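You operate a simulated robot arm through the tools that you are given. There is no shell and no other tool. Be economical: measure what you need, move in short steps, check, and stop when the job is done.

Carry out the task below with a simulated two-armed robot. There is one attempt and no reset: what you move stays moved.

TASK
Hold the drip pan on the top of the brown bench steady with one hand, lift the red roller out of it with the other and set it down on the top of the brown bench. Set down upright: red roller.

The check looks at the end state, three seconds after you hand in, the way a careful person would. Anything else that was tipped, shoved, dropped, spilled or broken makes it a failure.

THE ROBOT
Two 7-joint arms with two-finger parallel grippers on one trunk, on a base that drives. Base frame: it is fixed to the floor where the robot stands at the start and does not move with it; the origin is under the middle of the robot, x ahead of it, y to its left, z up. Readings come in mm, rad, newtons and seconds.
The left shoulder is at the start at [60, 189, 1178], the right one opposite. With the tool pointing down near the work surface each hand reaches from about 100 to 640 mm from the robot's upright axis, wherever it stands, measured 20 degrees to its own side. Places, roughly: top of the brown bench [500, 400, 800]. Payload 3.43 kg a hand.
The tool frame of a hand sits at the grasp point between the pads (the TCP): z along the fingers, y along the line on which they close. The tips reach 30 mm beyond it. Largest opening 94 mm; finger width 28, thickness 10; the body of the gripper, 50 by 96 mm, starts 55 mm behind the TCP.
Orientation is told as [roll, pitch, yaw] about the base's x, y, z axes, in that order, counted from this pose: with the fingers straight down and closing along the base's y, the tool's x points along the base's -x, its y along +y and its z along -z.

THE INTERFACE
- The arms move only by the tool nudge_tool. It takes "left_series", "right_series" or both (then of equal length, played together; a hand with none holds still); each is a list of rows, each an object of numbers (a shift or turn left out is 0, a gripper value left out holds the last): "tx", "ty", "tz": the shift along the base's x, y, z in mm; "wx", "wy", "wz": the turn, a rotation vector about the base's x, y, z in rad. In form: [{"tx": .., "ty": .., "tz": .., "wx": .., "wy": .., "wz": ..}, ...]. A call has 1 to 10 rows; each row is the pose to reach, as a shift and turn from the pose commanded when the call began. "left_hand" and "right_hand" are, for a hand that has rows, the gripper command, from -1 (fully open) to 1 (shut), values between in proportion, set as the call begins (left out, the last holds). Each row takes 0.2 s and may step no farther than 50 mm and 0.15 rad from the row before; otherwise, or with a gripper value out of range, the whole call is refused. A pose out of reach is approached as far as the arm can. The call stops where the force on the tool passes 40 N (or 10 N more than at its start, if that is more) or the arm is blocked; 0.2 s more then pass. Each finger travels about 153 mm/s and halts on what it meets, pressing with about 43 N; the grip force reading is that of the motor and also rises with nothing between the fingers. The clock runs only during rows and for 0.2 s after the last one: add rows that repeat a pose to give the fingers time. It gives the time, the measured TCP pose, the force on the tool (base axes), the opening and the grip force at its end, in the units of the frame above (readings bear some noise), with the torque about the TCP (base axes, N m) and any sound that the robot's microphone picked up.
- Cameras (640 x 400 px; columns grow to the right, rows downward): "scene" is now at [3.8, -16.7, 1715.7]; the picture's right is [-0.24, -0.97, 0.00], its down [-0.84, 0.21, -0.50] and it looks along [0.49, -0.12, -0.87] (base axes); focal length 294 px, centre (320, 200). "left" rides on the left gripper at [76, -14, -102] in its tool frame; the picture's right is [0.18, 0.98, 0.00], its down [-0.75, 0.14, -0.64] and it looks along [-0.63, 0.12, 0.77] (tool axes); focal length 243 px, centre (320, 200). "right" rides on the right gripper at [76, 14, -102] in its tool frame; the picture's right is [-0.18, 0.98, 0.00], its down [-0.75, -0.14, -0.64] and it looks along [-0.63, -0.12, 0.77] (tool axes); focal length 243 px, centre (320, 200).
- get_image(camera): a new picture of that camera. It takes no simulated time.
- raise_lower(by): slides the trunk up (or, below 0, down) by that many mm; the arms and the scene camera ride with it, the base frame stays. It gives what a move gives, with no picture.
- steer(legs): drives the robot by 1 to 6 legs, each [ahead, left, turn to the left] in mm, mm and rad, along the robot's own axes; the way and the turn of a leg run together, so that a leg with both is an arc; at most 1500 mm and 3.142 rad a leg. The arms and the cameras ride along, it lands a little off, and it stops where it bumps. It gives what a move gives.
- aim_head(pan, tilt): turns the head with the scene camera to pan (to the left, within 1.501 rad either way) and tilt (down, from -0.506 to 1.204), counted from straight ahead of the robot. It gives what a move gives.
- point_at(camera, pixels): there is no depth. For up to 12 entries [column, row, z] of the newest picture of that camera ("zoom" is the newest enlarged one), the place [x, y] in the base frame at which the ray of that pixel passes the height z, good to about 2 mm. It takes no simulated time.
- zoom(camera, box): a new picture of the part [left, top, right, bottom] of that camera's present view, enlarged. It takes no simulated time.
- sign_off(): hands the job in; it is judged then, once.

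Work in short steps. Measure before you move; look again where a grasp or a placing could have gone wrong, and mend it. You have 80 turns and 78 pictures in all, those below and enlarged ones among them. Open the grippers and draw the arms clear of the work before you hand the job in, unless the task says otherwise; then end with one line.

The tools are called by a JSON object that holds its "op" and its "data". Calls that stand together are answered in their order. nudge_tool: Moves the arms, as the interface text tells. Its arguments: {"type":"object","properties":{"left_series":{"type":"array","items":{"type":"object","properties":{"tx":{"type":"number"},"ty":{"type":"number"},"tz":{"type":"number"},"wx":{"type":"number"},"wy":{"type":"number"},"wz":{"type":"number"}}}},"left_hand":{"type":"number"},"right_series":{"type":"array","items":{"type":"object","properties":{"tx":{"type":"number"},"ty":{"type":"number"},"tz":{"type":"number"},"wx":{"type":"number"},"wy":{"type":"number"},"wz":{"type":"number"}}}},"right_hand":{"type":"number"}},"required":[]} The other tools are called the same way: raise_lower (by) slides the trunk up or down; steer (legs) drives the base; aim_head (pan, tilt) turns the head that bears the scene camera; get_image (camera) takes a picture; point_at (camera, pixels) gives the place at which the rays of pixels pass given heights; zoom (camera, box) takes an enlarged picture of a part of a camera's view; sign_off () hands the job in.

At the start:

```text
time: 0.0
left_eef_pos: [441.9, 43.7, 1099.2]
left_ee_rot: [0.0, 0.001, 0.0]
left_contact_force: [1.1, 0.0, 0.7]
left_wrist_torque: [0.0, 0.01, -0.01]
left_width: 94.0
left_grasp_force: 0.1
right_eef_pos: [290.4, -292.6, 1066.1]
right_ee_rot: [-0.001, 0.001, 0.0]
right_contact_force: [0.2, -0.8, -0.6]
right_wrist_torque: [-0.05, 0.02, 0.02]
right_width: 93.9
right_grasp_force: 0.1
trunk travel left (down, up): [-850.0, 140.0]
robot x, y, heading: [1.1, -1.6, 0.005]
head pan, tilt: [-0.243, 1.045]
```

scene: 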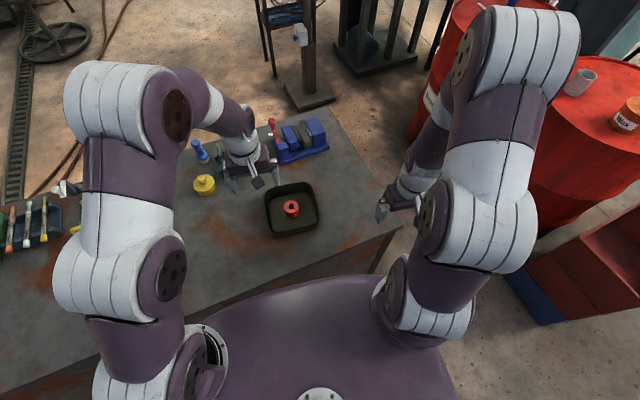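
right: 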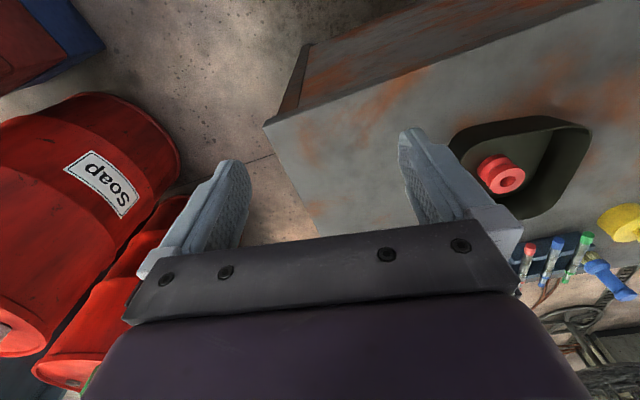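
left: 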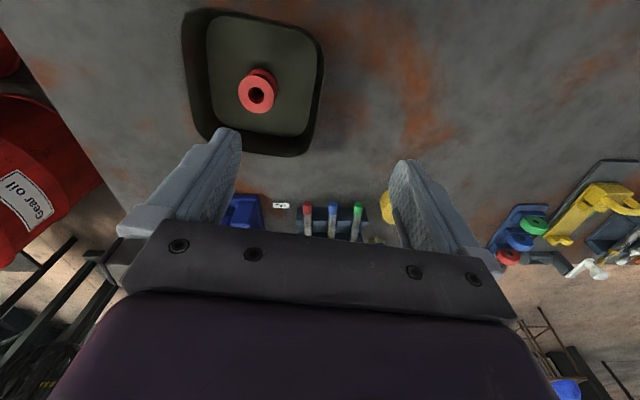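

The pan is at about (292,208) in the scene, with the red roller in it at (291,208). I'll zoom in to measure both.

{"op": "zoom", "data": {"camera": "scene", "box": [160, 100, 420, 262]}}

{"op": "zoom", "data": {"camera": "left", "box": [140, 0, 400, 162]}}

{"op": "zoom", "data": {"camera": "right", "box": [400, 90, 640, 240]}}

```text
2.46 times, centred on (290, 181) of scene
```

zoom: 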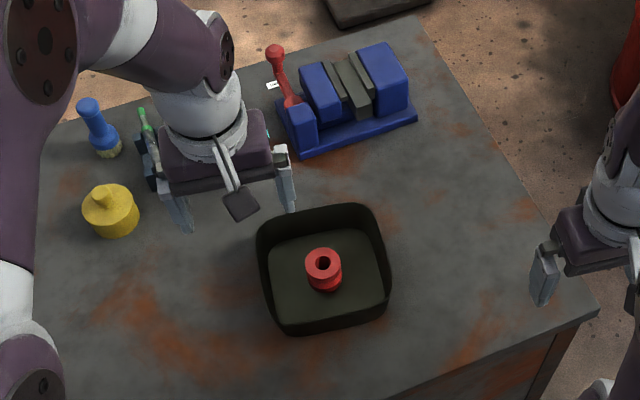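

```text
2.46 times, centred on (270, 81) of left
```

zoom: 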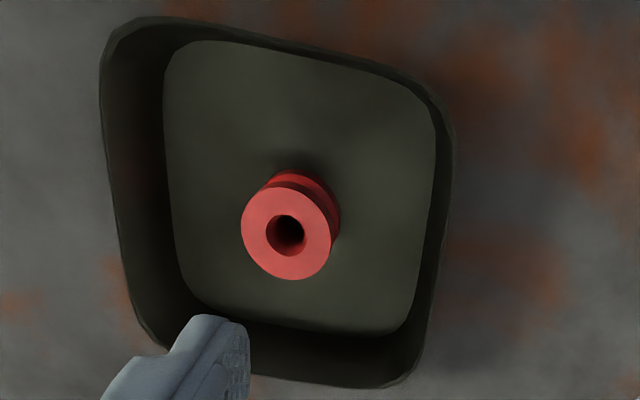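

```text
2.67 times, centred on (520, 165) of right
```

zoom: 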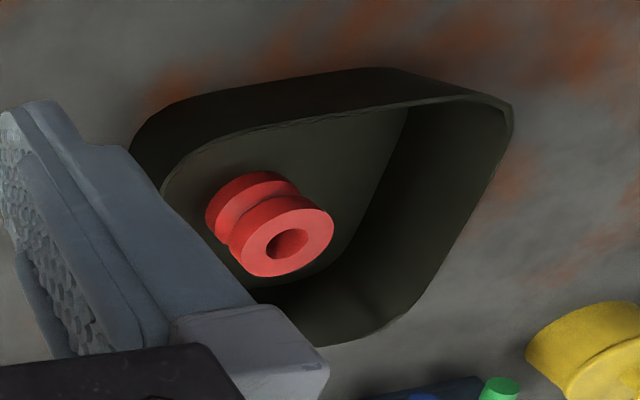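

Triangulating the roller top from three cameras, and measuring the pan rim corners in the left view.

{"op": "point_at", "data": {"camera": "left", "pixels": [[256.2, 94.4, 810], [256.2, 94.4, 850], [238.1, 94.4, 850], [274.6, 94.4, 850], [182, 20, 850], [200, 8, 850], [308, 33, 850], [324, 50, 850], [308, 151, 850], [295, 157, 850], [215, 143, 850], [195, 130, 850]]}}

{"op": "point_at", "data": {"camera": "scene", "pixels": [[291.2, 207, 810], [291.2, 207, 850], [265, 199, 850], [312, 182.5, 850], [318.5, 217, 850], [276, 235, 850], [264.5, 192, 850], [271, 187, 850], [308, 182, 850], [318.5, 210, 850], [318, 228, 800], [275, 236, 800]]}}

{"op": "point_at", "data": {"camera": "zoom", "pixels": [[288, 244, 810], [288, 244, 850], [512, 105, 850], [160, 190, 850], [130, 140, 800]]}}

```text
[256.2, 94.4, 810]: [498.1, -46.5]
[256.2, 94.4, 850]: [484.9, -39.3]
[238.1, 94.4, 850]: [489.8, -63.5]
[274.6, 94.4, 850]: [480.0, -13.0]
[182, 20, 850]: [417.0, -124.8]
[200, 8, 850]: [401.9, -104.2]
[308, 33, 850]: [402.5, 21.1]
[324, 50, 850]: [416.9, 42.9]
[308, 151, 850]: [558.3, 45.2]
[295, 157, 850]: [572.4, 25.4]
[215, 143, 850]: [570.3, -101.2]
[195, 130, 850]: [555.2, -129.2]
```

```text
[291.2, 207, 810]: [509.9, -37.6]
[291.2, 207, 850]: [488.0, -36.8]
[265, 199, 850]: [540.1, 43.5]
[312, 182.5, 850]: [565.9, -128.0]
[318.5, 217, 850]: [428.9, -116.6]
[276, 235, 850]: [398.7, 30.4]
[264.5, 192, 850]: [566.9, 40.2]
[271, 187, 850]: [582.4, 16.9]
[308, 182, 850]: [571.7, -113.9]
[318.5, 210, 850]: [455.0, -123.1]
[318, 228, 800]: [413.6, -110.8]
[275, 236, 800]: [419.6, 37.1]
```

```text
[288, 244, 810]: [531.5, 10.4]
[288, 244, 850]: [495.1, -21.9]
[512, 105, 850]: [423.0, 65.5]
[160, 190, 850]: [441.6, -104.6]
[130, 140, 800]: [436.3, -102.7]
```

Roller top is ≈ (480,-36.5,865), ~48 mm wide. The pan rim spans x≈402–572, y≈-127–44, z≈850. The left hand will pinch the left wall at x≈525, leaning outward; I first go over it half-open, and check spots on the bench for the roller.

{"op": "nudge_tool", "data": {"left_series": [{"tx": 25, "ty": 5, "tz": -30, "wx": -0.1}, {"tx": 50, "ty": 8, "tz": -70, "wx": -0.2}, {"tx": 80, "ty": 8, "tz": -105, "wx": -0.25}, {"tx": 83, "ty": 8, "tz": -140, "wx": -0.25}, {"tx": 83, "ty": 8, "tz": -140, "wx": -0.25}], "left_hand": 0}}

{"op": "point_at", "data": {"camera": "scene", "pixels": [[345, 201, 800], [402.6, 226.5, 800], [363, 167, 800], [350, 215, 800]]}}

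{"op": "get_image", "data": {"camera": "left"}}

{"op": "zoom", "data": {"camera": "scene", "box": [160, 100, 420, 262]}}

```text
time: 1.2
left_eef_pos: [524.0, 53.4, 958.7]
left_ee_rot: [-0.25, 0.0, -0.001]
left_contact_force: [0.1, 0.2, -0.5]
left_wrist_torque: [0.01, -0.02, 0.02]
left_width: 46.7
left_grasp_force: 0.1
right_eef_pos: [290.1, -291.5, 1065.9]
right_ee_rot: [0.0, 0.0, 0.0]
right_contact_force: [0.3, 0.4, 0.0]
right_wrist_torque: [-0.01, 0.0, 0.01]
right_width: 94.2
right_grasp_force: 0.1
trunk travel left (down, up): [-850.0, 140.0]
robot x, y, heading: [0.1, 0.1, 0.002]
head pan, tilt: [-0.243, 1.045]
```

```text
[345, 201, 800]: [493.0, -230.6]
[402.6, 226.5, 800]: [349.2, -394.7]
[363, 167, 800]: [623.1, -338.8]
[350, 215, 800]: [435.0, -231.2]
```

```text
71 pictures are left
```

left: 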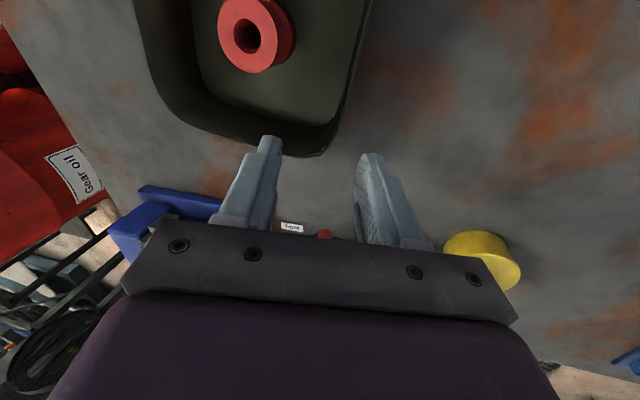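

```text
2.46 times, centred on (290, 181) of scene
```

zoom: 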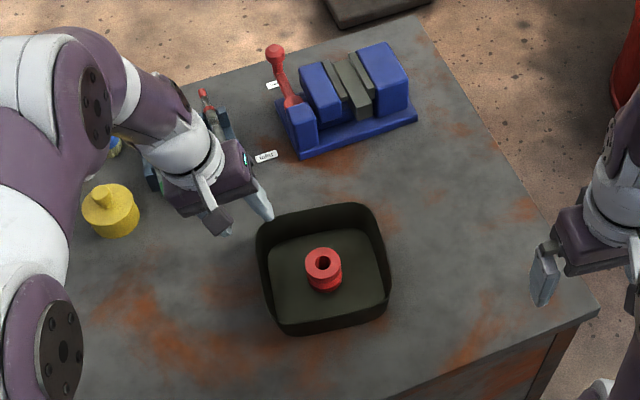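

Finding the rim height: I intersect the left rim edge as seen at (358,70) in the left view and ~(260,262) in the scene zoom.

{"op": "point_at", "data": {"camera": "left", "pixels": [[358, 70, 840], [358, 70, 860], [369, 10, 850], [369, 10, 860], [346, 108, 850], [346, 108, 860], [346, 108, 870], [339, 75, 804], [248, 36, 865]]}}

{"op": "point_at", "data": {"camera": "zoom", "pixels": [[256, 240, 840], [256, 240, 860], [263, 280, 840], [263, 280, 860], [268, 262, 804], [323, 264, 865], [280, 325, 860], [280, 325, 840]]}}

{"op": "zoom", "data": {"camera": "left", "box": [240, 0, 440, 125]}}

```text
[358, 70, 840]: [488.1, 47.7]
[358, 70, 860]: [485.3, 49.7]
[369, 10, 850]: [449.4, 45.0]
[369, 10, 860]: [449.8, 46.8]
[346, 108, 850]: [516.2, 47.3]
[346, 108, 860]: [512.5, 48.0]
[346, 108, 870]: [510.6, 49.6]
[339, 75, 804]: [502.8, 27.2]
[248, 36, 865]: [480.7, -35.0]
```

```text
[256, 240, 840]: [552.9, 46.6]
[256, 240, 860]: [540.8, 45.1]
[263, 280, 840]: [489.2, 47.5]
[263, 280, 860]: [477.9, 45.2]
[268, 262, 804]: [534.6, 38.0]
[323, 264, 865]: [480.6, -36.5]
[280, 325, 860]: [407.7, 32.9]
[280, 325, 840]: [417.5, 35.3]
```

```text
3.20 times, centred on (340, 62) of left
```

zoom: 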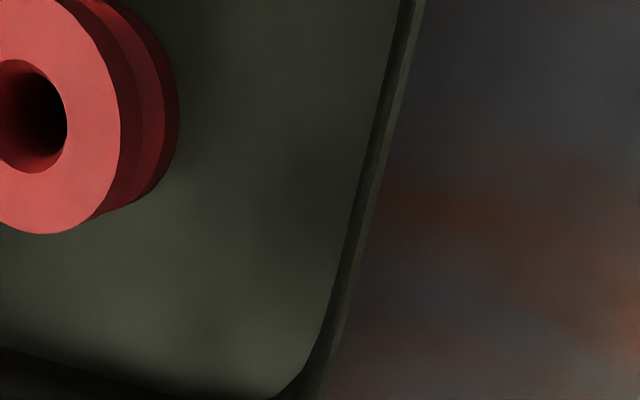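

Rim is at z≈840, outer y≈47, and the wall slopes ~0.35–0.4 rad. I go down to just above the rim with lean 0.35 and look.

{"op": "nudge_tool", "data": {"left_series": [{"tx": -4, "ty": -2, "tz": -35, "wx": -0.1}, {"tx": -9, "ty": -2, "tz": -70, "wx": -0.1}, {"tx": -9, "ty": -2, "tz": -70, "wx": -0.1}]}}

{"op": "get_image", "data": {"camera": "left"}}

{"op": "zoom", "data": {"camera": "scene", "box": [220, 130, 340, 250]}}

```text
time: 2.0
left_eef_pos: [518.2, 50.8, 889.0]
left_ee_rot: [-0.351, 0.001, 0.001]
left_contact_force: [0.0, -0.3, -0.6]
left_wrist_torque: [0.05, -0.03, -0.01]
left_width: 47.2
left_grasp_force: 0.0
right_eef_pos: [289.8, -291.9, 1065.8]
right_ee_rot: [-0.001, 0.0, -0.001]
right_contact_force: [0.5, -0.7, -0.6]
right_wrist_torque: [0.04, 0.0, 0.01]
right_width: 94.0
right_grasp_force: 0.0
trunk travel left (down, up): [-850.0, 140.0]
robot x, y, heading: [-1.1, 5.6, -0.001]
head pan, tilt: [-0.243, 1.045]
```

```text
68 pictures are left
```

left: 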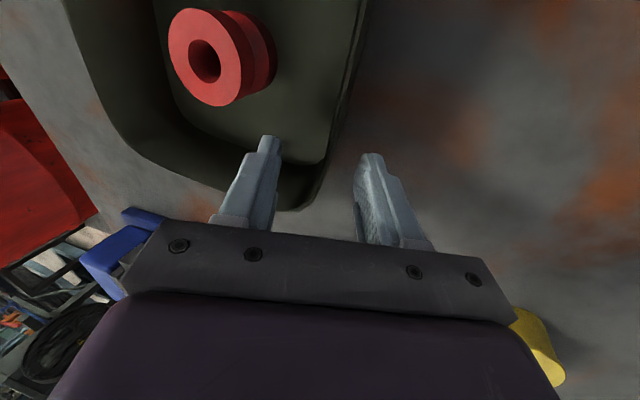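

```text
3.33 times, centred on (280, 190) of scene
```

zoom: 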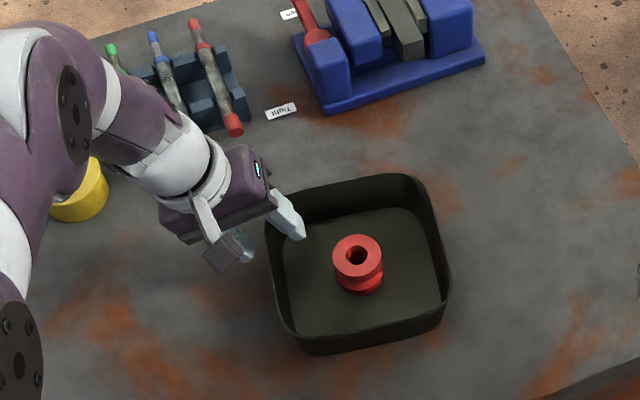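

Wall sits between the fingers. I recheck the rim position from this closer view.

{"op": "zoom", "data": {"camera": "left", "box": [240, 50, 400, 210]}}

{"op": "point_at", "data": {"camera": "left", "pixels": [[346, 100, 835], [346, 100, 845], [336, 140, 840], [360, 40, 840], [205, 62, 865]]}}

```text
2.50 times, centred on (320, 130) of left
```

zoom: 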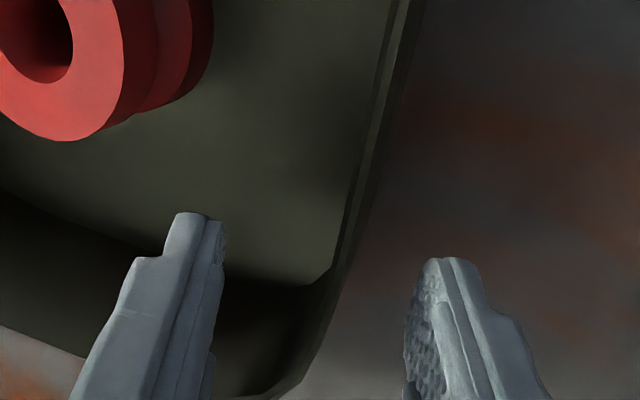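

```text
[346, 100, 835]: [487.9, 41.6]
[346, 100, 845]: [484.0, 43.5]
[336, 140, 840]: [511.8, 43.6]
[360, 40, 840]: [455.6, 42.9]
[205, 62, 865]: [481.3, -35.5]
```

Rim looks to be at y≈43. I go down around the wall and check before closing.

{"op": "nudge_tool", "data": {"left_series": [{"ty": -4, "tz": -10}, {"ty": -4, "tz": -25}, {"ty": -4, "tz": -38}, {"ty": -4, "tz": -38}]}}

{"op": "zoom", "data": {"camera": "left", "box": [200, 50, 440, 250]}}

{"op": "zoom", "data": {"camera": "scene", "box": [220, 150, 340, 250]}}

```text
time: 2.8
left_eef_pos: [516.3, 46.0, 861.1]
left_ee_rot: [-0.354, 0.0, 0.001]
left_contact_force: [-11.5, 7.6, 19.9]
left_wrist_torque: [0.69, 0.46, 0.19]
left_width: 47.0
left_grasp_force: 0.2
right_eef_pos: [289.0, -289.9, 1066.5]
right_ee_rot: [-0.001, -0.004, 0.002]
right_contact_force: [-0.3, -0.2, 0.0]
right_wrist_torque: [0.0, 0.0, -0.02]
right_width: 94.1
right_grasp_force: 0.0
trunk travel left (down, up): [-850.0, 140.0]
robot x, y, heading: [0.0, -2.6, 0.001]
head pan, tilt: [-0.243, 1.045]
stopped in row 3 (left hand): the force on the tool passed its limit at 53 N (the readings are from after the stop); the commanded pose is now the measured one
```

```text
2.00 times, centred on (320, 150) of left
```

zoom: 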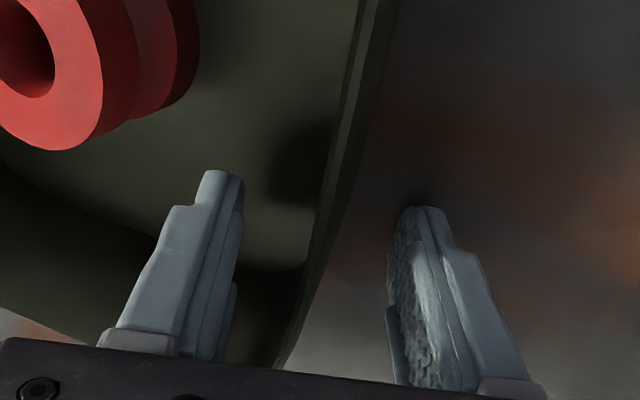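

```text
4.00 times, centred on (280, 200) of scene
```

zoom: 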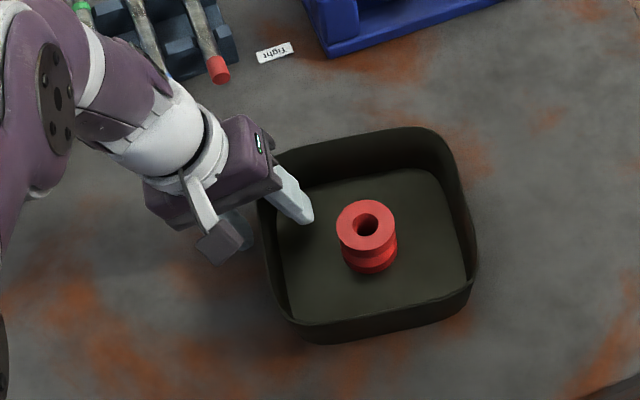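

The outer fingertip touched the bench (its top is thus ≈ z 820, rim ≈ 858). I rise 5 mm and close gently on the wall.

{"op": "nudge_tool", "data": {"left_series": [{"tz": 5}, {"tz": 5}]}}

{"op": "nudge_tool", "data": {"left_series": [{}, {}], "left_hand": 0.6}}

{"op": "zoom", "data": {"camera": "left", "box": [200, 50, 440, 250]}}

```text
time: 3.4
left_eef_pos: [519.1, 46.4, 861.9]
left_ee_rot: [-0.351, 0.001, -0.002]
left_contact_force: [-0.2, 0.9, 0.5]
left_wrist_torque: [0.02, -0.04, -0.01]
left_width: 47.0
left_grasp_force: 0.0
right_eef_pos: [290.4, -291.5, 1066.5]
right_ee_rot: [0.001, 0.001, -0.001]
right_contact_force: [0.4, -0.6, 0.3]
right_wrist_torque: [-0.01, 0.03, 0.0]
right_width: 93.9
right_grasp_force: 0.0
trunk travel left (down, up): [-850.0, 140.0]
robot x, y, heading: [0.7, 0.2, 0.001]
head pan, tilt: [-0.243, 1.045]
```

```text
time: 4.0
left_eef_pos: [519.2, 45.2, 862.9]
left_ee_rot: [-0.354, 0.0, 0.0]
left_contact_force: [0.5, -1.5, 0.8]
left_wrist_torque: [0.02, 0.0, -0.01]
left_width: 19.3
left_grasp_force: 0.7
right_eef_pos: [291.3, -292.3, 1066.5]
right_ee_rot: [0.0, 0.0, 0.0]
right_contact_force: [0.3, 0.9, -0.4]
right_wrist_torque: [0.0, -0.01, 0.02]
right_width: 94.1
right_grasp_force: 0.1
trunk travel left (down, up): [-850.0, 140.0]
robot x, y, heading: [1.1, 2.1, -0.002]
head pan, tilt: [-0.243, 1.045]
```

```text
2.00 times, centred on (320, 150) of left
```

zoom: 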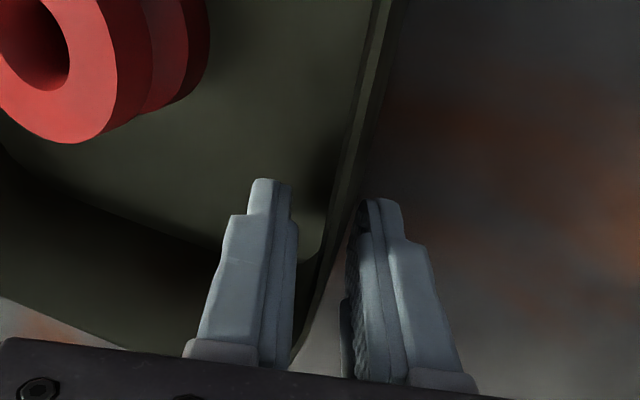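

The wall lies slightly toward the outer finger; I shift 2.5 mm outward, 3 mm down, then close fully.

{"op": "nudge_tool", "data": {"left_series": [{"ty": 2.5, "tz": -3}, {"ty": 2.5, "tz": -3}]}}

{"op": "nudge_tool", "data": {"left_series": [{}, {}, {}], "left_hand": 1}}

{"op": "zoom", "data": {"camera": "left", "box": [200, 50, 440, 250]}}

{"op": "get_image", "data": {"camera": "scene"}}

```text
time: 4.6
left_eef_pos: [518.1, 49.1, 860.6]
left_ee_rot: [-0.353, 0.001, -0.001]
left_contact_force: [-0.4, -1.4, -0.2]
left_wrist_torque: [0.0, 0.0, 0.01]
left_width: 19.6
left_grasp_force: 0.9
right_eef_pos: [292.5, -293.3, 1065.9]
right_ee_rot: [-0.001, 0.001, 0.0]
right_contact_force: [0.7, 0.4, -0.5]
right_wrist_torque: [-0.02, -0.01, -0.02]
right_width: 93.9
right_grasp_force: 0.0
trunk travel left (down, up): [-850.0, 140.0]
robot x, y, heading: [0.0, 2.4, 0.001]
head pan, tilt: [-0.243, 1.045]
```

```text
time: 5.4
left_eef_pos: [519.5, 48.0, 860.5]
left_ee_rot: [-0.352, -0.002, 0.0]
left_contact_force: [-1.1, 0.9, -4.5]
left_wrist_torque: [0.38, -0.09, 0.03]
left_width: 7.5
left_grasp_force: 41.4
right_eef_pos: [291.3, -292.5, 1067.3]
right_ee_rot: [0.001, 0.001, 0.002]
right_contact_force: [0.1, 0.4, 0.5]
right_wrist_torque: [0.01, 0.0, 0.02]
right_width: 94.1
right_grasp_force: 0.1
trunk travel left (down, up): [-850.0, 140.0]
robot x, y, heading: [0.8, -0.6, 0.003]
head pan, tilt: [-0.243, 1.045]
```

```text
2.00 times, centred on (320, 150) of left
```

zoom: 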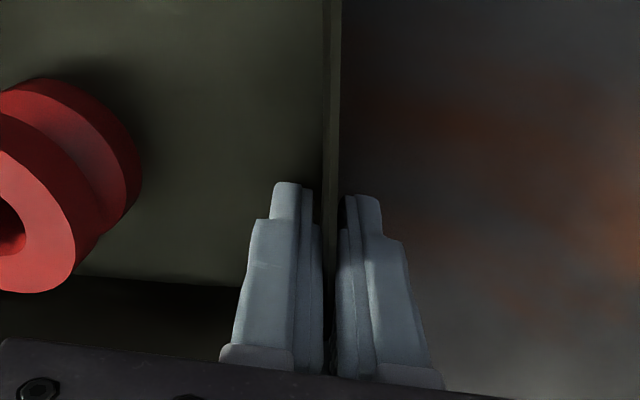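

```text
61 pictures are left
```

scene: 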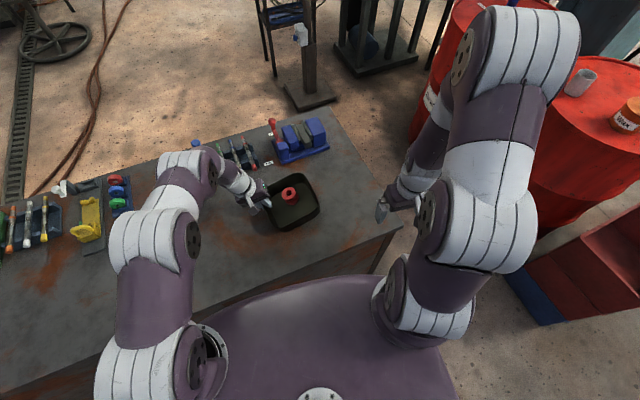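

Gripped (7.5 mm, 41 N), but the pan pivoted somewhat to match the fingers and the roller moved in view. I take a close look at it.

{"op": "zoom", "data": {"camera": "scene", "box": [220, 150, 340, 250]}}

{"op": "get_image", "data": {"camera": "left"}}

{"op": "zoom", "data": {"camera": "right", "box": [400, 90, 640, 240]}}

```text
4.00 times, centred on (280, 200) of scene
```

zoom: 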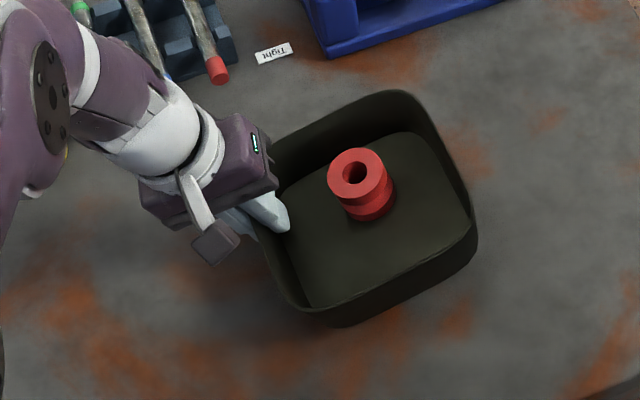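

```text
59 pictures are left
```

left: 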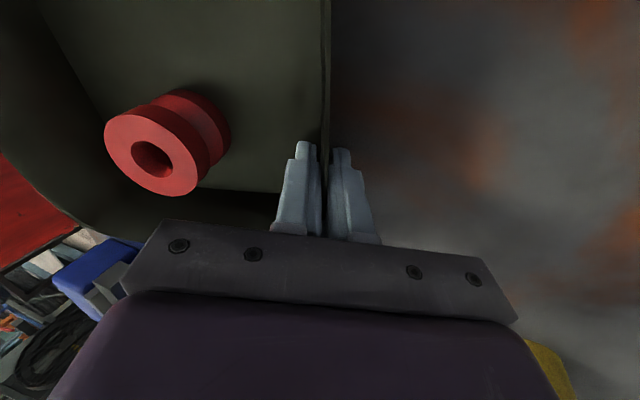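

```text
2.67 times, centred on (520, 165) of right
```

zoom: 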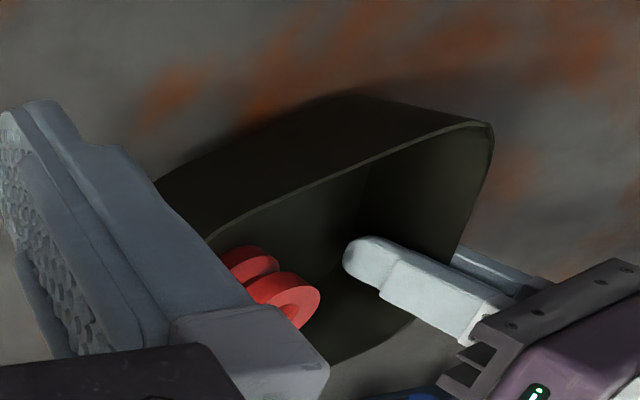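

The pan has yawed and probably its right side is lifted a bit. I measure the roller and the rim corners now.

{"op": "point_at", "data": {"camera": "scene", "pixels": [[288.75, 193.25, 865], [288.75, 193.25, 885], [292, 203, 822], [292, 203, 842], [339, 207, 850], [339, 207, 880], [319, 173, 860], [319, 173, 880]]}}

{"op": "point_at", "data": {"camera": "left", "pixels": [[152, 159, 865], [152, 159, 885], [324, 100, 855], [326, 20, 855], [324, 140, 855]]}}

{"op": "point_at", "data": {"camera": "zoom", "pixels": [[290, 308, 865], [290, 308, 885], [492, 130, 855], [492, 130, 875], [205, 240, 860], [205, 240, 880]]}}

```text
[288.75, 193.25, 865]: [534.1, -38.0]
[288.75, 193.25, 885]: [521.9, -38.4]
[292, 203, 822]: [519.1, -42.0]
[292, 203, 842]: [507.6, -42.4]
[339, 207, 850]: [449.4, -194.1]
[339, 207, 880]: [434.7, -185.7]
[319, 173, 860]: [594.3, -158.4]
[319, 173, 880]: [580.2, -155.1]
```

```text
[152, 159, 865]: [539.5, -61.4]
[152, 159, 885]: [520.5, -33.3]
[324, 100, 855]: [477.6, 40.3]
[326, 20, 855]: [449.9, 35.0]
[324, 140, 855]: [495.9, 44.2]
```

```text
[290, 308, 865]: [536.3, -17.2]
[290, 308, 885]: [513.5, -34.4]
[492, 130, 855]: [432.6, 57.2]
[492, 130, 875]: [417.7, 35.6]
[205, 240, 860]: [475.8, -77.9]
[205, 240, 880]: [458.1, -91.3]
```

The roller top rose ~17 mm: the pan is tilted about 0.2 rad because the wall is steeper than my lean. I slowly roll the hand back to lay the pan flat.

{"op": "nudge_tool", "data": {"left_series": [{"wx": 0.02}, {"wx": 0.04}, {"wx": 0.06}, {"wx": 0.08}, {"wx": 0.1}, {"wx": 0.12}, {"wx": 0.12}]}}

{"op": "zoom", "data": {"camera": "scene", "box": [220, 150, 340, 250]}}

{"op": "zoom", "data": {"camera": "right", "box": [400, 90, 640, 240]}}

```text
time: 7.0
left_eef_pos: [519.8, 47.6, 861.0]
left_ee_rot: [-0.231, -0.002, -0.001]
left_contact_force: [0.3, -2.7, 2.2]
left_wrist_torque: [0.24, -0.3, -0.07]
left_width: 7.5
left_grasp_force: 41.6
right_eef_pos: [290.5, -291.9, 1066.2]
right_ee_rot: [0.0, -0.001, 0.0]
right_contact_force: [0.5, 0.4, 0.2]
right_wrist_torque: [0.03, 0.01, 0.0]
right_width: 93.9
right_grasp_force: 0.0
trunk travel left (down, up): [-850.0, 140.0]
robot x, y, heading: [1.7, -1.0, -0.0]
head pan, tilt: [-0.243, 1.045]
```

```text
4.00 times, centred on (280, 200) of scene
```

zoom: 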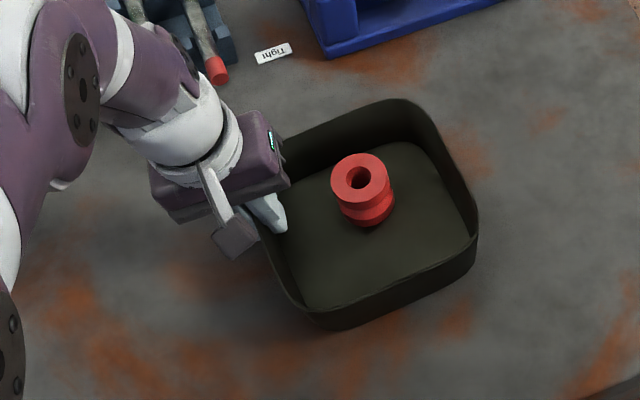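

```text
2.67 times, centred on (520, 165) of right
```

zoom: 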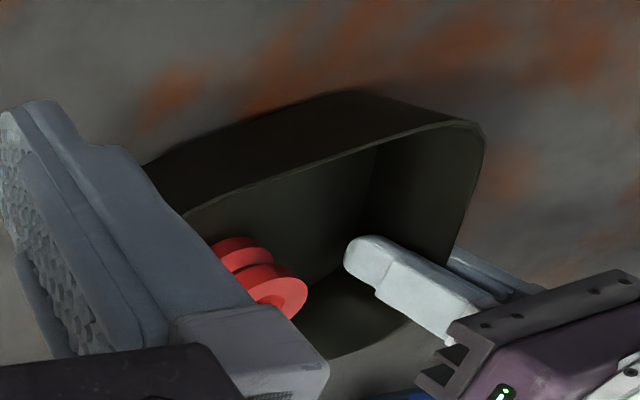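

The tilt is lessening. I continue another 0.1 rad.

{"op": "nudge_tool", "data": {"left_series": [{"wx": 0.02}, {"wx": 0.04}, {"wx": 0.06}, {"wx": 0.08}, {"wx": 0.1}, {"wx": 0.1}]}}

{"op": "zoom", "data": {"camera": "scene", "box": [220, 150, 340, 250]}}

{"op": "zoom", "data": {"camera": "right", "box": [400, 90, 640, 240]}}

```text
time: 8.4
left_eef_pos: [518.0, 46.2, 861.9]
left_ee_rot: [-0.132, -0.003, -0.001]
left_contact_force: [0.5, -5.1, 12.3]
left_wrist_torque: [-0.18, -0.74, -0.18]
left_width: 7.1
left_grasp_force: 41.1
right_eef_pos: [290.7, -292.2, 1066.2]
right_ee_rot: [0.0, -0.001, 0.001]
right_contact_force: [-0.8, -0.7, -0.2]
right_wrist_torque: [-0.04, -0.01, 0.01]
right_width: 94.2
right_grasp_force: 0.1
trunk travel left (down, up): [-850.0, 140.0]
robot x, y, heading: [-0.2, 2.4, 0.001]
head pan, tilt: [-0.243, 1.045]
```

```text
4.00 times, centred on (280, 200) of scene
```

zoom: 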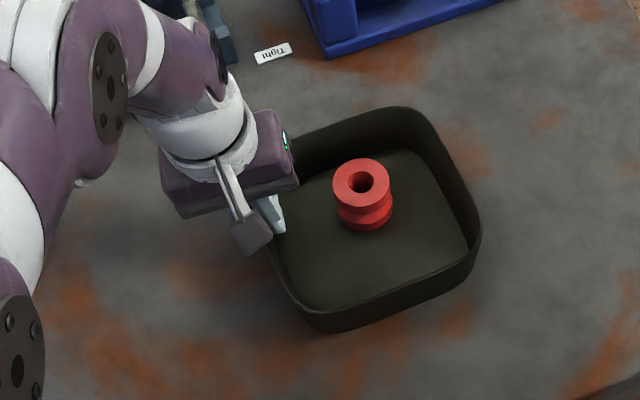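

```text
2.67 times, centred on (520, 165) of right
```

zoom: 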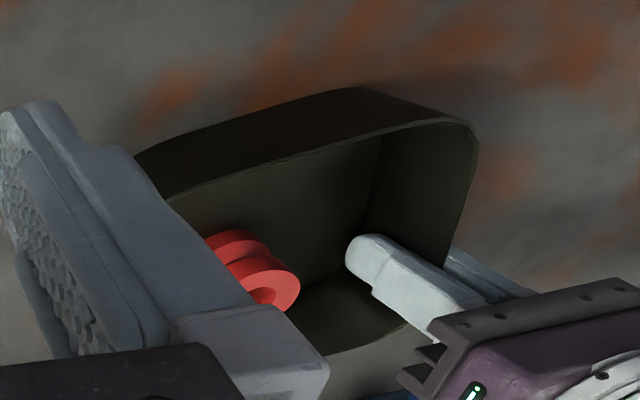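

The pan is nearly flat but lies yawed ≈ +0.19 rad and shifted from its start. While holding it, I relieve the down-pressure and turn it back slowly.

{"op": "nudge_tool", "data": {"left_series": [{"tz": 1}, {"tz": 1, "wz": -0.03}, {"tz": 1, "wz": -0.06}, {"tz": 1, "wz": -0.09}, {"tz": 1, "wz": -0.12}, {"tz": 1, "wz": -0.15}, {"tz": 1, "wz": -0.18}, {"tz": 1, "wz": -0.18}]}}

{"op": "zoom", "data": {"camera": "scene", "box": [220, 150, 340, 250]}}

{"op": "get_image", "data": {"camera": "left"}}

```text
time: 10.2
left_eef_pos: [518.2, 47.4, 860.3]
left_ee_rot: [-0.133, -0.003, -0.18]
left_contact_force: [3.6, 3.3, 9.4]
left_wrist_torque: [-0.12, -0.78, 0.29]
left_width: 7.3
left_grasp_force: 41.7
right_eef_pos: [291.4, -291.4, 1066.6]
right_ee_rot: [0.001, -0.001, 0.001]
right_contact_force: [0.7, -0.3, 1.1]
right_wrist_torque: [0.01, -0.01, 0.02]
right_width: 93.9
right_grasp_force: 0.0
trunk travel left (down, up): [-850.0, 140.0]
robot x, y, heading: [-1.8, -0.8, 0.003]
head pan, tilt: [-0.243, 1.045]
```

```text
4.00 times, centred on (280, 200) of scene
```

zoom: 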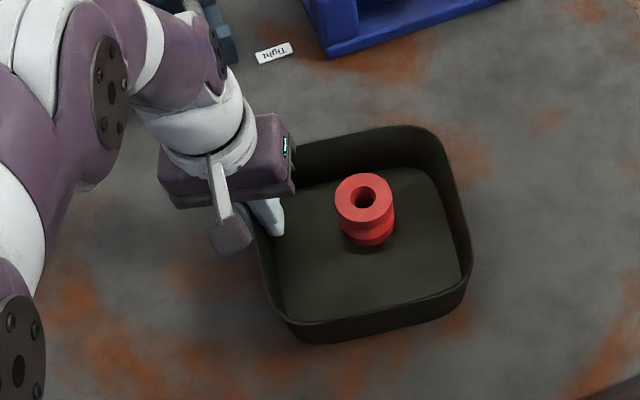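

```text
52 pictures are left
```

left: 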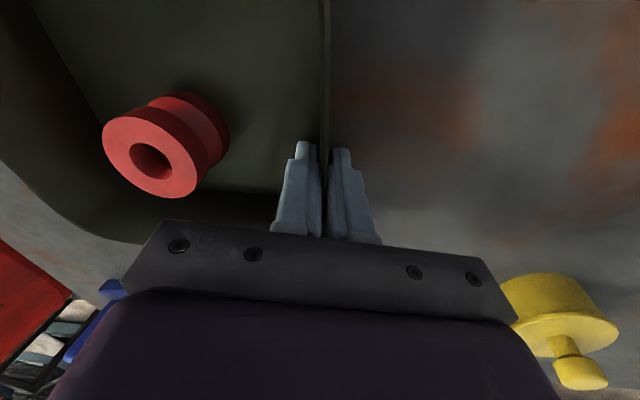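

The pan is back at its initial place (corners at (290,320), (470,285), (430,127) match). Torque says the near side is slightly raised; I level it with a small pitch.

{"op": "nudge_tool", "data": {"left_series": [{"wy": -0.02}, {"wy": -0.04}, {"wy": -0.04}]}}

{"op": "zoom", "data": {"camera": "right", "box": [400, 90, 640, 240]}}

{"op": "point_at", "data": {"camera": "left", "pixels": [[150, 160, 860], [150, 160, 870], [150, 160, 880]]}}

{"op": "point_at", "data": {"camera": "scene", "pixels": [[291, 199.5, 860], [291, 199.5, 870], [291, 199.5, 880]]}}

```text
time: 11.0
left_eef_pos: [518.5, 47.3, 860.8]
left_ee_rot: [-0.124, -0.039, -0.179]
left_contact_force: [2.4, -0.8, 8.6]
left_wrist_torque: [0.05, 1.23, 0.08]
left_width: 7.5
left_grasp_force: 40.8
right_eef_pos: [291.3, -292.2, 1067.0]
right_ee_rot: [0.001, 0.0, 0.001]
right_contact_force: [-0.4, -0.7, 0.4]
right_wrist_torque: [-0.01, 0.05, -0.01]
right_width: 94.0
right_grasp_force: 0.0
trunk travel left (down, up): [-850.0, 140.0]
robot x, y, heading: [1.2, -1.8, 0.003]
head pan, tilt: [-0.243, 1.045]
```

```text
2.67 times, centred on (520, 165) of right
```

zoom: 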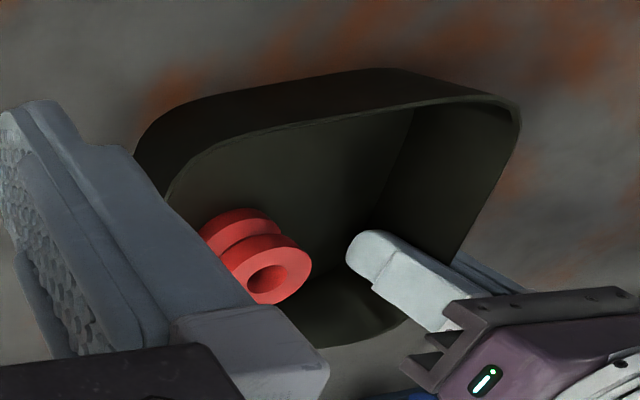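

```text
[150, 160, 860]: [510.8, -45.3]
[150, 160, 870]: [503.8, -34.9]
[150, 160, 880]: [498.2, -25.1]
```

```text
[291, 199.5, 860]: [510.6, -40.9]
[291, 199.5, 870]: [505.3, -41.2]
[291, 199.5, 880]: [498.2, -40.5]
```

Torque flipped, so I take half of that back. The roller is at ≈ (508,-41), top 864, upright. The right hand now turns to close along x and moves above it, away from the left hand.

{"op": "nudge_tool", "data": {"left_series": [{"wy": 0.015}, {"wy": 0.015}, {"wy": 0.015}, {"wy": 0.015}, {"wy": 0.015}, {"wy": 0.015}, {"wy": 0.015}, {"wy": 0.015}, {"wy": 0.015}, {"wy": 0.015}], "right_series": [{"tx": 18, "ty": 10, "wz": 0.15}, {"tx": 36, "ty": 22, "wz": 0.3}, {"tx": 56, "ty": 34, "wz": 0.45}, {"tx": 78, "ty": 48, "wz": 0.6}, {"tx": 100, "ty": 64, "wz": 0.75}, {"tx": 122, "ty": 80, "wz": 0.9}, {"tx": 145, "ty": 95, "wz": 1.05}, {"tx": 170, "ty": 110, "wz": 1.2}, {"tx": 195, "ty": 125, "wz": 1.35}, {"tx": 217, "ty": 140, "wz": 1.5}], "right_hand": -0.4}}

{"op": "get_image", "data": {"camera": "scene"}}

{"op": "get_image", "data": {"camera": "right"}}

```text
time: 13.2
left_eef_pos: [520.0, 48.5, 860.8]
left_ee_rot: [-0.127, -0.026, -0.179]
left_contact_force: [-0.8, 0.3, -0.8]
left_wrist_torque: [-0.01, -0.24, -0.11]
left_width: 7.4
left_grasp_force: 41.6
right_eef_pos: [507.6, -151.1, 1065.8]
right_ee_rot: [0.0, 0.001, 1.504]
right_contact_force: [-0.3, 1.0, -0.6]
right_wrist_torque: [-0.02, 0.04, -0.02]
right_width: 65.5
right_grasp_force: 0.0
trunk travel left (down, up): [-850.0, 140.0]
robot x, y, heading: [0.3, 0.8, -0.001]
head pan, tilt: [-0.243, 1.045]
```

```text
50 pictures are left
```

scene: 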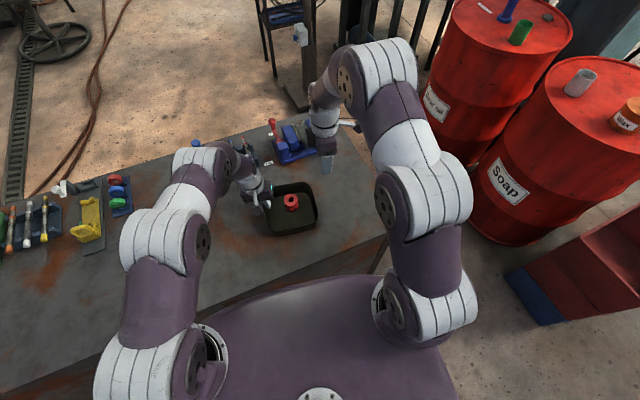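

```text
49 pictures are left
```

right: 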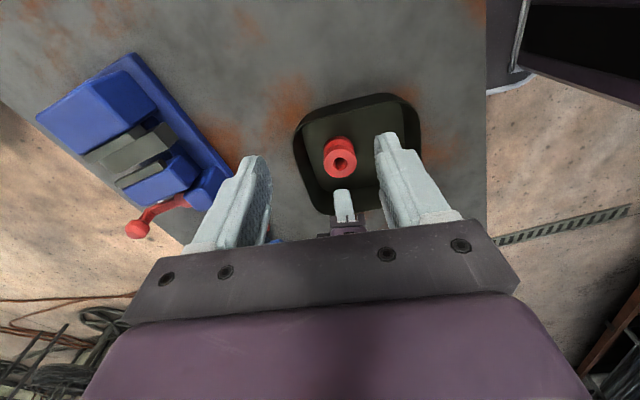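

Left forces are near zero, so the pan lies flat. I locate the roller from the right camera ((342,163)), zoomed views to refine.

{"op": "point_at", "data": {"camera": "right", "pixels": [[342, 163, 862], [342, 163, 866]]}}

{"op": "point_at", "data": {"camera": "scene", "pixels": [[291, 200, 862], [291, 200, 866]]}}

{"op": "nudge_tool", "data": {"right_series": [{"ty": 20, "tz": -15, "wx": 0.1}, {"ty": 45, "tz": -40, "wx": 0.2}, {"ty": 76, "tz": -70, "wx": 0.2}, {"ty": 76, "tz": -90, "wx": 0.2}, {"ty": 76, "tz": -90, "wx": 0.2}]}}

{"op": "get_image", "data": {"camera": "right"}}

{"op": "zoom", "data": {"camera": "scene", "box": [220, 130, 380, 250]}}

```text
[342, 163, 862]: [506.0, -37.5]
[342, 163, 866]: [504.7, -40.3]
```

```text
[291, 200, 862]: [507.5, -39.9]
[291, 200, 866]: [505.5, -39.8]
```

```text
time: 14.4
left_eef_pos: [518.0, 47.9, 861.1]
left_ee_rot: [-0.129, -0.025, -0.181]
left_contact_force: [0.3, -0.9, -2.0]
left_wrist_torque: [-0.07, -0.26, -0.01]
left_width: 7.4
left_grasp_force: 41.0
right_eef_pos: [511.2, -75.5, 974.6]
right_ee_rot: [0.014, -0.199, 1.499]
right_contact_force: [-0.2, 0.3, -0.6]
right_wrist_torque: [0.02, 0.02, 0.01]
right_width: 66.0
right_grasp_force: 0.1
trunk travel left (down, up): [-850.0, 140.0]
robot x, y, heading: [-1.3, -2.1, 0.0]
head pan, tilt: [-0.243, 1.045]
```

```text
48 pictures are left
```

right: 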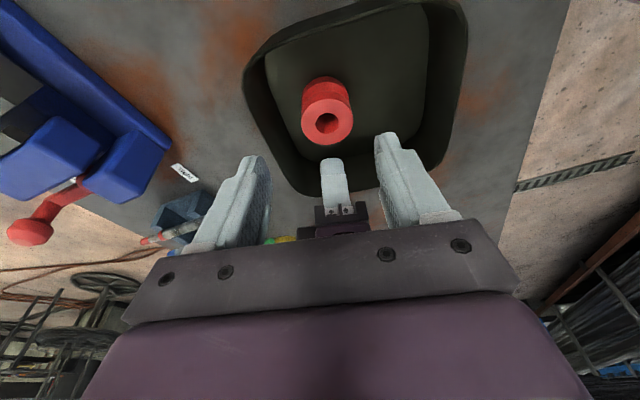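

```text
3.33 times, centred on (300, 190) of scene
```

zoom: 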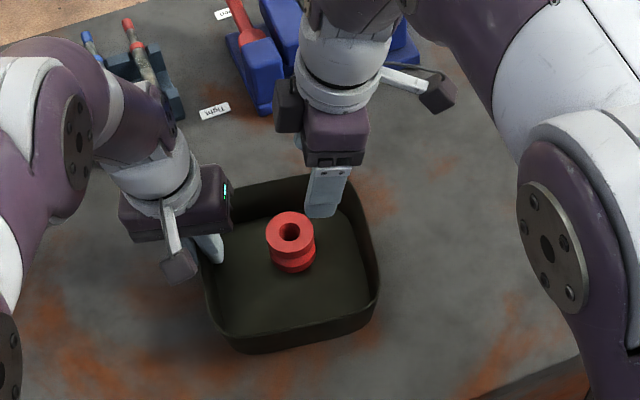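

Check the roller position from this nearer view (hole at (327,123)) before going down.

{"op": "point_at", "data": {"camera": "right", "pixels": [[327, 123, 860], [327, 123, 864], [302, 123, 864], [353, 123, 864]]}}

{"op": "nudge_tool", "data": {"right_series": [{"tx": -2, "ty": 7, "tz": -25}, {"tx": -4, "ty": 14, "tz": -45}, {"tx": -4, "ty": 20, "tz": -65}, {"tx": -4, "ty": 20, "tz": -65}]}}

{"op": "get_image", "data": {"camera": "right"}}

{"op": "zoom", "data": {"camera": "scene", "box": [220, 130, 380, 250]}}

```text
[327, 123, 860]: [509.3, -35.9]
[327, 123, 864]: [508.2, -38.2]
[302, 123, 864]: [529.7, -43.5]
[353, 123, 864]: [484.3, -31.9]
```

```text
time: 15.4
left_eef_pos: [519.5, 48.8, 861.4]
left_ee_rot: [-0.126, -0.026, -0.181]
left_contact_force: [0.3, 0.0, -0.7]
left_wrist_torque: [-0.01, -0.21, 0.03]
left_width: 7.2
left_grasp_force: 41.3
right_eef_pos: [506.1, -55.1, 911.0]
right_ee_rot: [0.014, -0.2, 1.499]
right_contact_force: [0.2, 0.4, 0.8]
right_wrist_torque: [0.03, 0.02, 0.01]
right_width: 65.9
right_grasp_force: 0.0
trunk travel left (down, up): [-850.0, 140.0]
robot x, y, heading: [-0.6, 0.1, 0.001]
head pan, tilt: [-0.243, 1.045]
```

```text
46 pictures are left
```

right: 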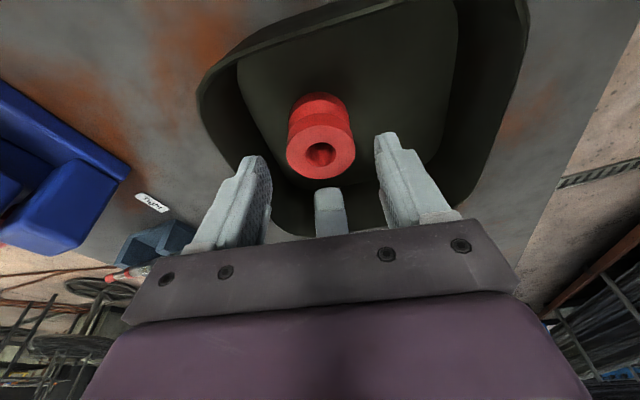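

```text
3.33 times, centred on (300, 190) of scene
```

zoom: 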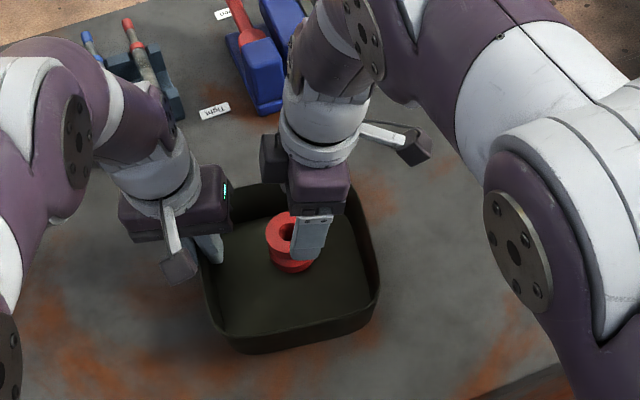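

Fingers straddle the roller. I go on down to z≈862 and look.

{"op": "point_at", "data": {"camera": "right", "pixels": [[321, 153, 862], [321, 153, 866]]}}

{"op": "nudge_tool", "data": {"right_series": [{"tx": 1, "ty": 7, "tz": -10}, {"tx": 1.5, "ty": 11, "tz": -25}, {"tx": 1.5, "ty": 14, "tz": -38}, {"tx": 1.5, "ty": 16, "tz": -48}, {"tx": 1.5, "ty": 16, "tz": -48}]}}

{"op": "get_image", "data": {"camera": "right"}}

{"op": "zoom", "data": {"camera": "left", "box": [60, 20, 360, 240]}}

```text
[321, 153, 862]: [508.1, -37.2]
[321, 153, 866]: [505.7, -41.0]
```

```text
time: 16.6
left_eef_pos: [518.8, 48.6, 861.1]
left_ee_rot: [-0.128, -0.025, -0.18]
left_contact_force: [-0.1, -0.9, -1.5]
left_wrist_torque: [-0.05, -0.25, -0.02]
left_width: 7.3
left_grasp_force: 41.4
right_eef_pos: [505.6, -40.4, 862.8]
right_ee_rot: [0.015, -0.199, 1.498]
right_contact_force: [-0.1, 0.6, -0.3]
right_wrist_torque: [0.0, -0.01, -0.02]
right_width: 66.1
right_grasp_force: 0.0
trunk travel left (down, up): [-850.0, 140.0]
robot x, y, heading: [-1.6, 4.1, -0.001]
head pan, tilt: [-0.243, 1.045]
```

```text
44 pictures are left
```

right: 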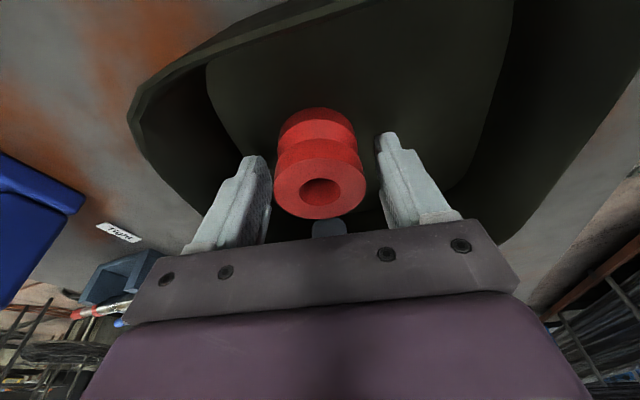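

```text
1.82 times, centred on (210, 130) of left
```

zoom: 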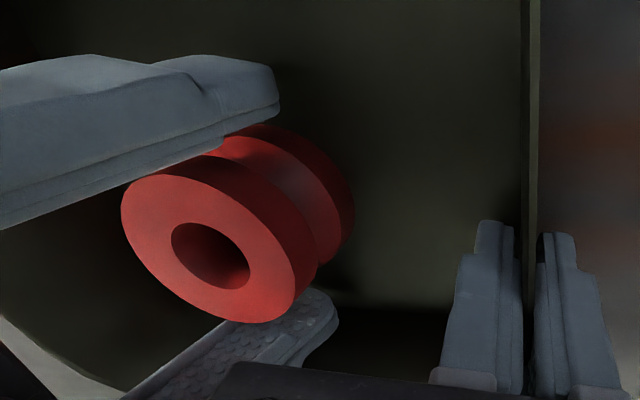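

Well centred. I go down 3 mm more and close on the roller.

{"op": "point_at", "data": {"camera": "right", "pixels": [[320, 192, 864]]}}

{"op": "nudge_tool", "data": {"right_series": [{"tx": 1, "tz": -3}, {"tx": 1, "tz": -3}]}}

{"op": "nudge_tool", "data": {"right_series": [{}, {}, {}], "right_hand": 1}}

{"op": "get_image", "data": {"camera": "right"}}

```text
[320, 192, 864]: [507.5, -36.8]
```

```text
time: 17.2
left_eef_pos: [518.8, 47.7, 862.7]
left_ee_rot: [-0.127, -0.025, -0.181]
left_contact_force: [0.1, -0.2, -1.5]
left_wrist_torque: [-0.05, -0.22, -0.01]
left_width: 7.4
left_grasp_force: 40.9
right_eef_pos: [507.9, -38.3, 859.9]
right_ee_rot: [0.014, -0.2, 1.497]
right_contact_force: [0.4, 0.2, 0.5]
right_wrist_torque: [0.04, 0.0, 0.0]
right_width: 65.7
right_grasp_force: 0.1
trunk travel left (down, up): [-850.0, 140.0]
robot x, y, heading: [0.2, 1.0, -0.002]
head pan, tilt: [-0.243, 1.045]
```

```text
time: 18.0
left_eef_pos: [518.8, 48.0, 860.8]
left_ee_rot: [-0.127, -0.026, -0.179]
left_contact_force: [1.1, 0.7, -0.6]
left_wrist_torque: [-0.05, -0.2, -0.01]
left_width: 7.1
left_grasp_force: 41.2
right_eef_pos: [507.7, -40.6, 859.6]
right_ee_rot: [0.014, -0.198, 1.499]
right_contact_force: [0.0, -0.9, 0.3]
right_wrist_torque: [-0.03, 0.02, 0.03]
right_width: 45.2
right_grasp_force: 43.2
trunk travel left (down, up): [-850.0, 140.0]
robot x, y, heading: [-0.1, 2.5, 0.005]
head pan, tilt: [-0.243, 1.045]
```

```text
42 pictures are left
```

right: 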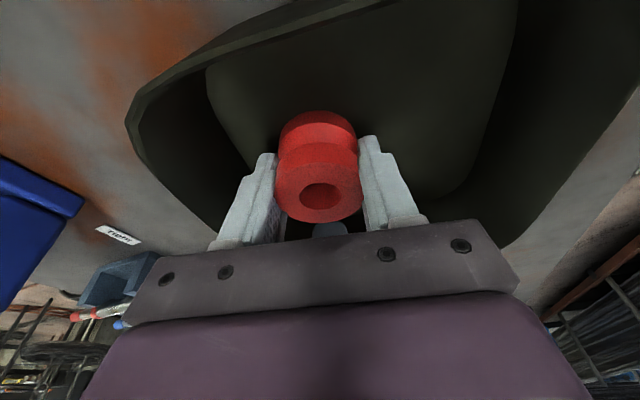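

Gripped at 45.2 mm with 43 N. I lift straight up slowly while the left hand holds the pan.

{"op": "nudge_tool", "data": {"right_series": [{"tz": 5}, {"tz": 15}, {"tz": 30}, {"tz": 50}, {"tz": 70}, {"tz": 90}, {"tz": 100}, {"tz": 100}]}}

{"op": "get_image", "data": {"camera": "right"}}

{"op": "get_image", "data": {"camera": "scene"}}

```text
time: 19.8
left_eef_pos: [518.5, 48.1, 860.4]
left_ee_rot: [-0.128, -0.024, -0.179]
left_contact_force: [-0.8, 1.0, -0.1]
left_wrist_torque: [-0.01, -0.23, 0.0]
left_width: 7.4
left_grasp_force: 41.1
right_eef_pos: [507.4, -39.3, 960.2]
right_ee_rot: [0.014, -0.198, 1.5]
right_contact_force: [-1.0, 0.1, -0.7]
right_wrist_torque: [0.01, 0.01, -0.02]
right_width: 45.1
right_grasp_force: 42.8
trunk travel left (down, up): [-850.0, 140.0]
robot x, y, heading: [0.2, -0.6, 0.001]
head pan, tilt: [-0.243, 1.045]
```

```text
41 pictures are left
```

right: 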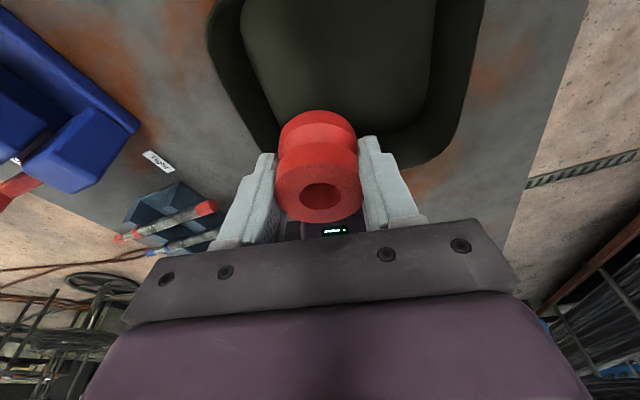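

```text
40 pictures are left
```

scene: 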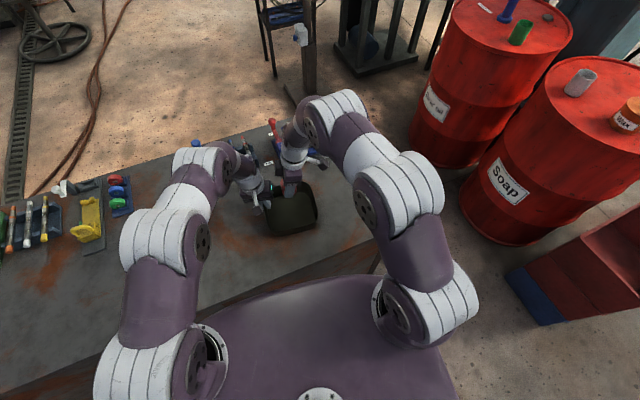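

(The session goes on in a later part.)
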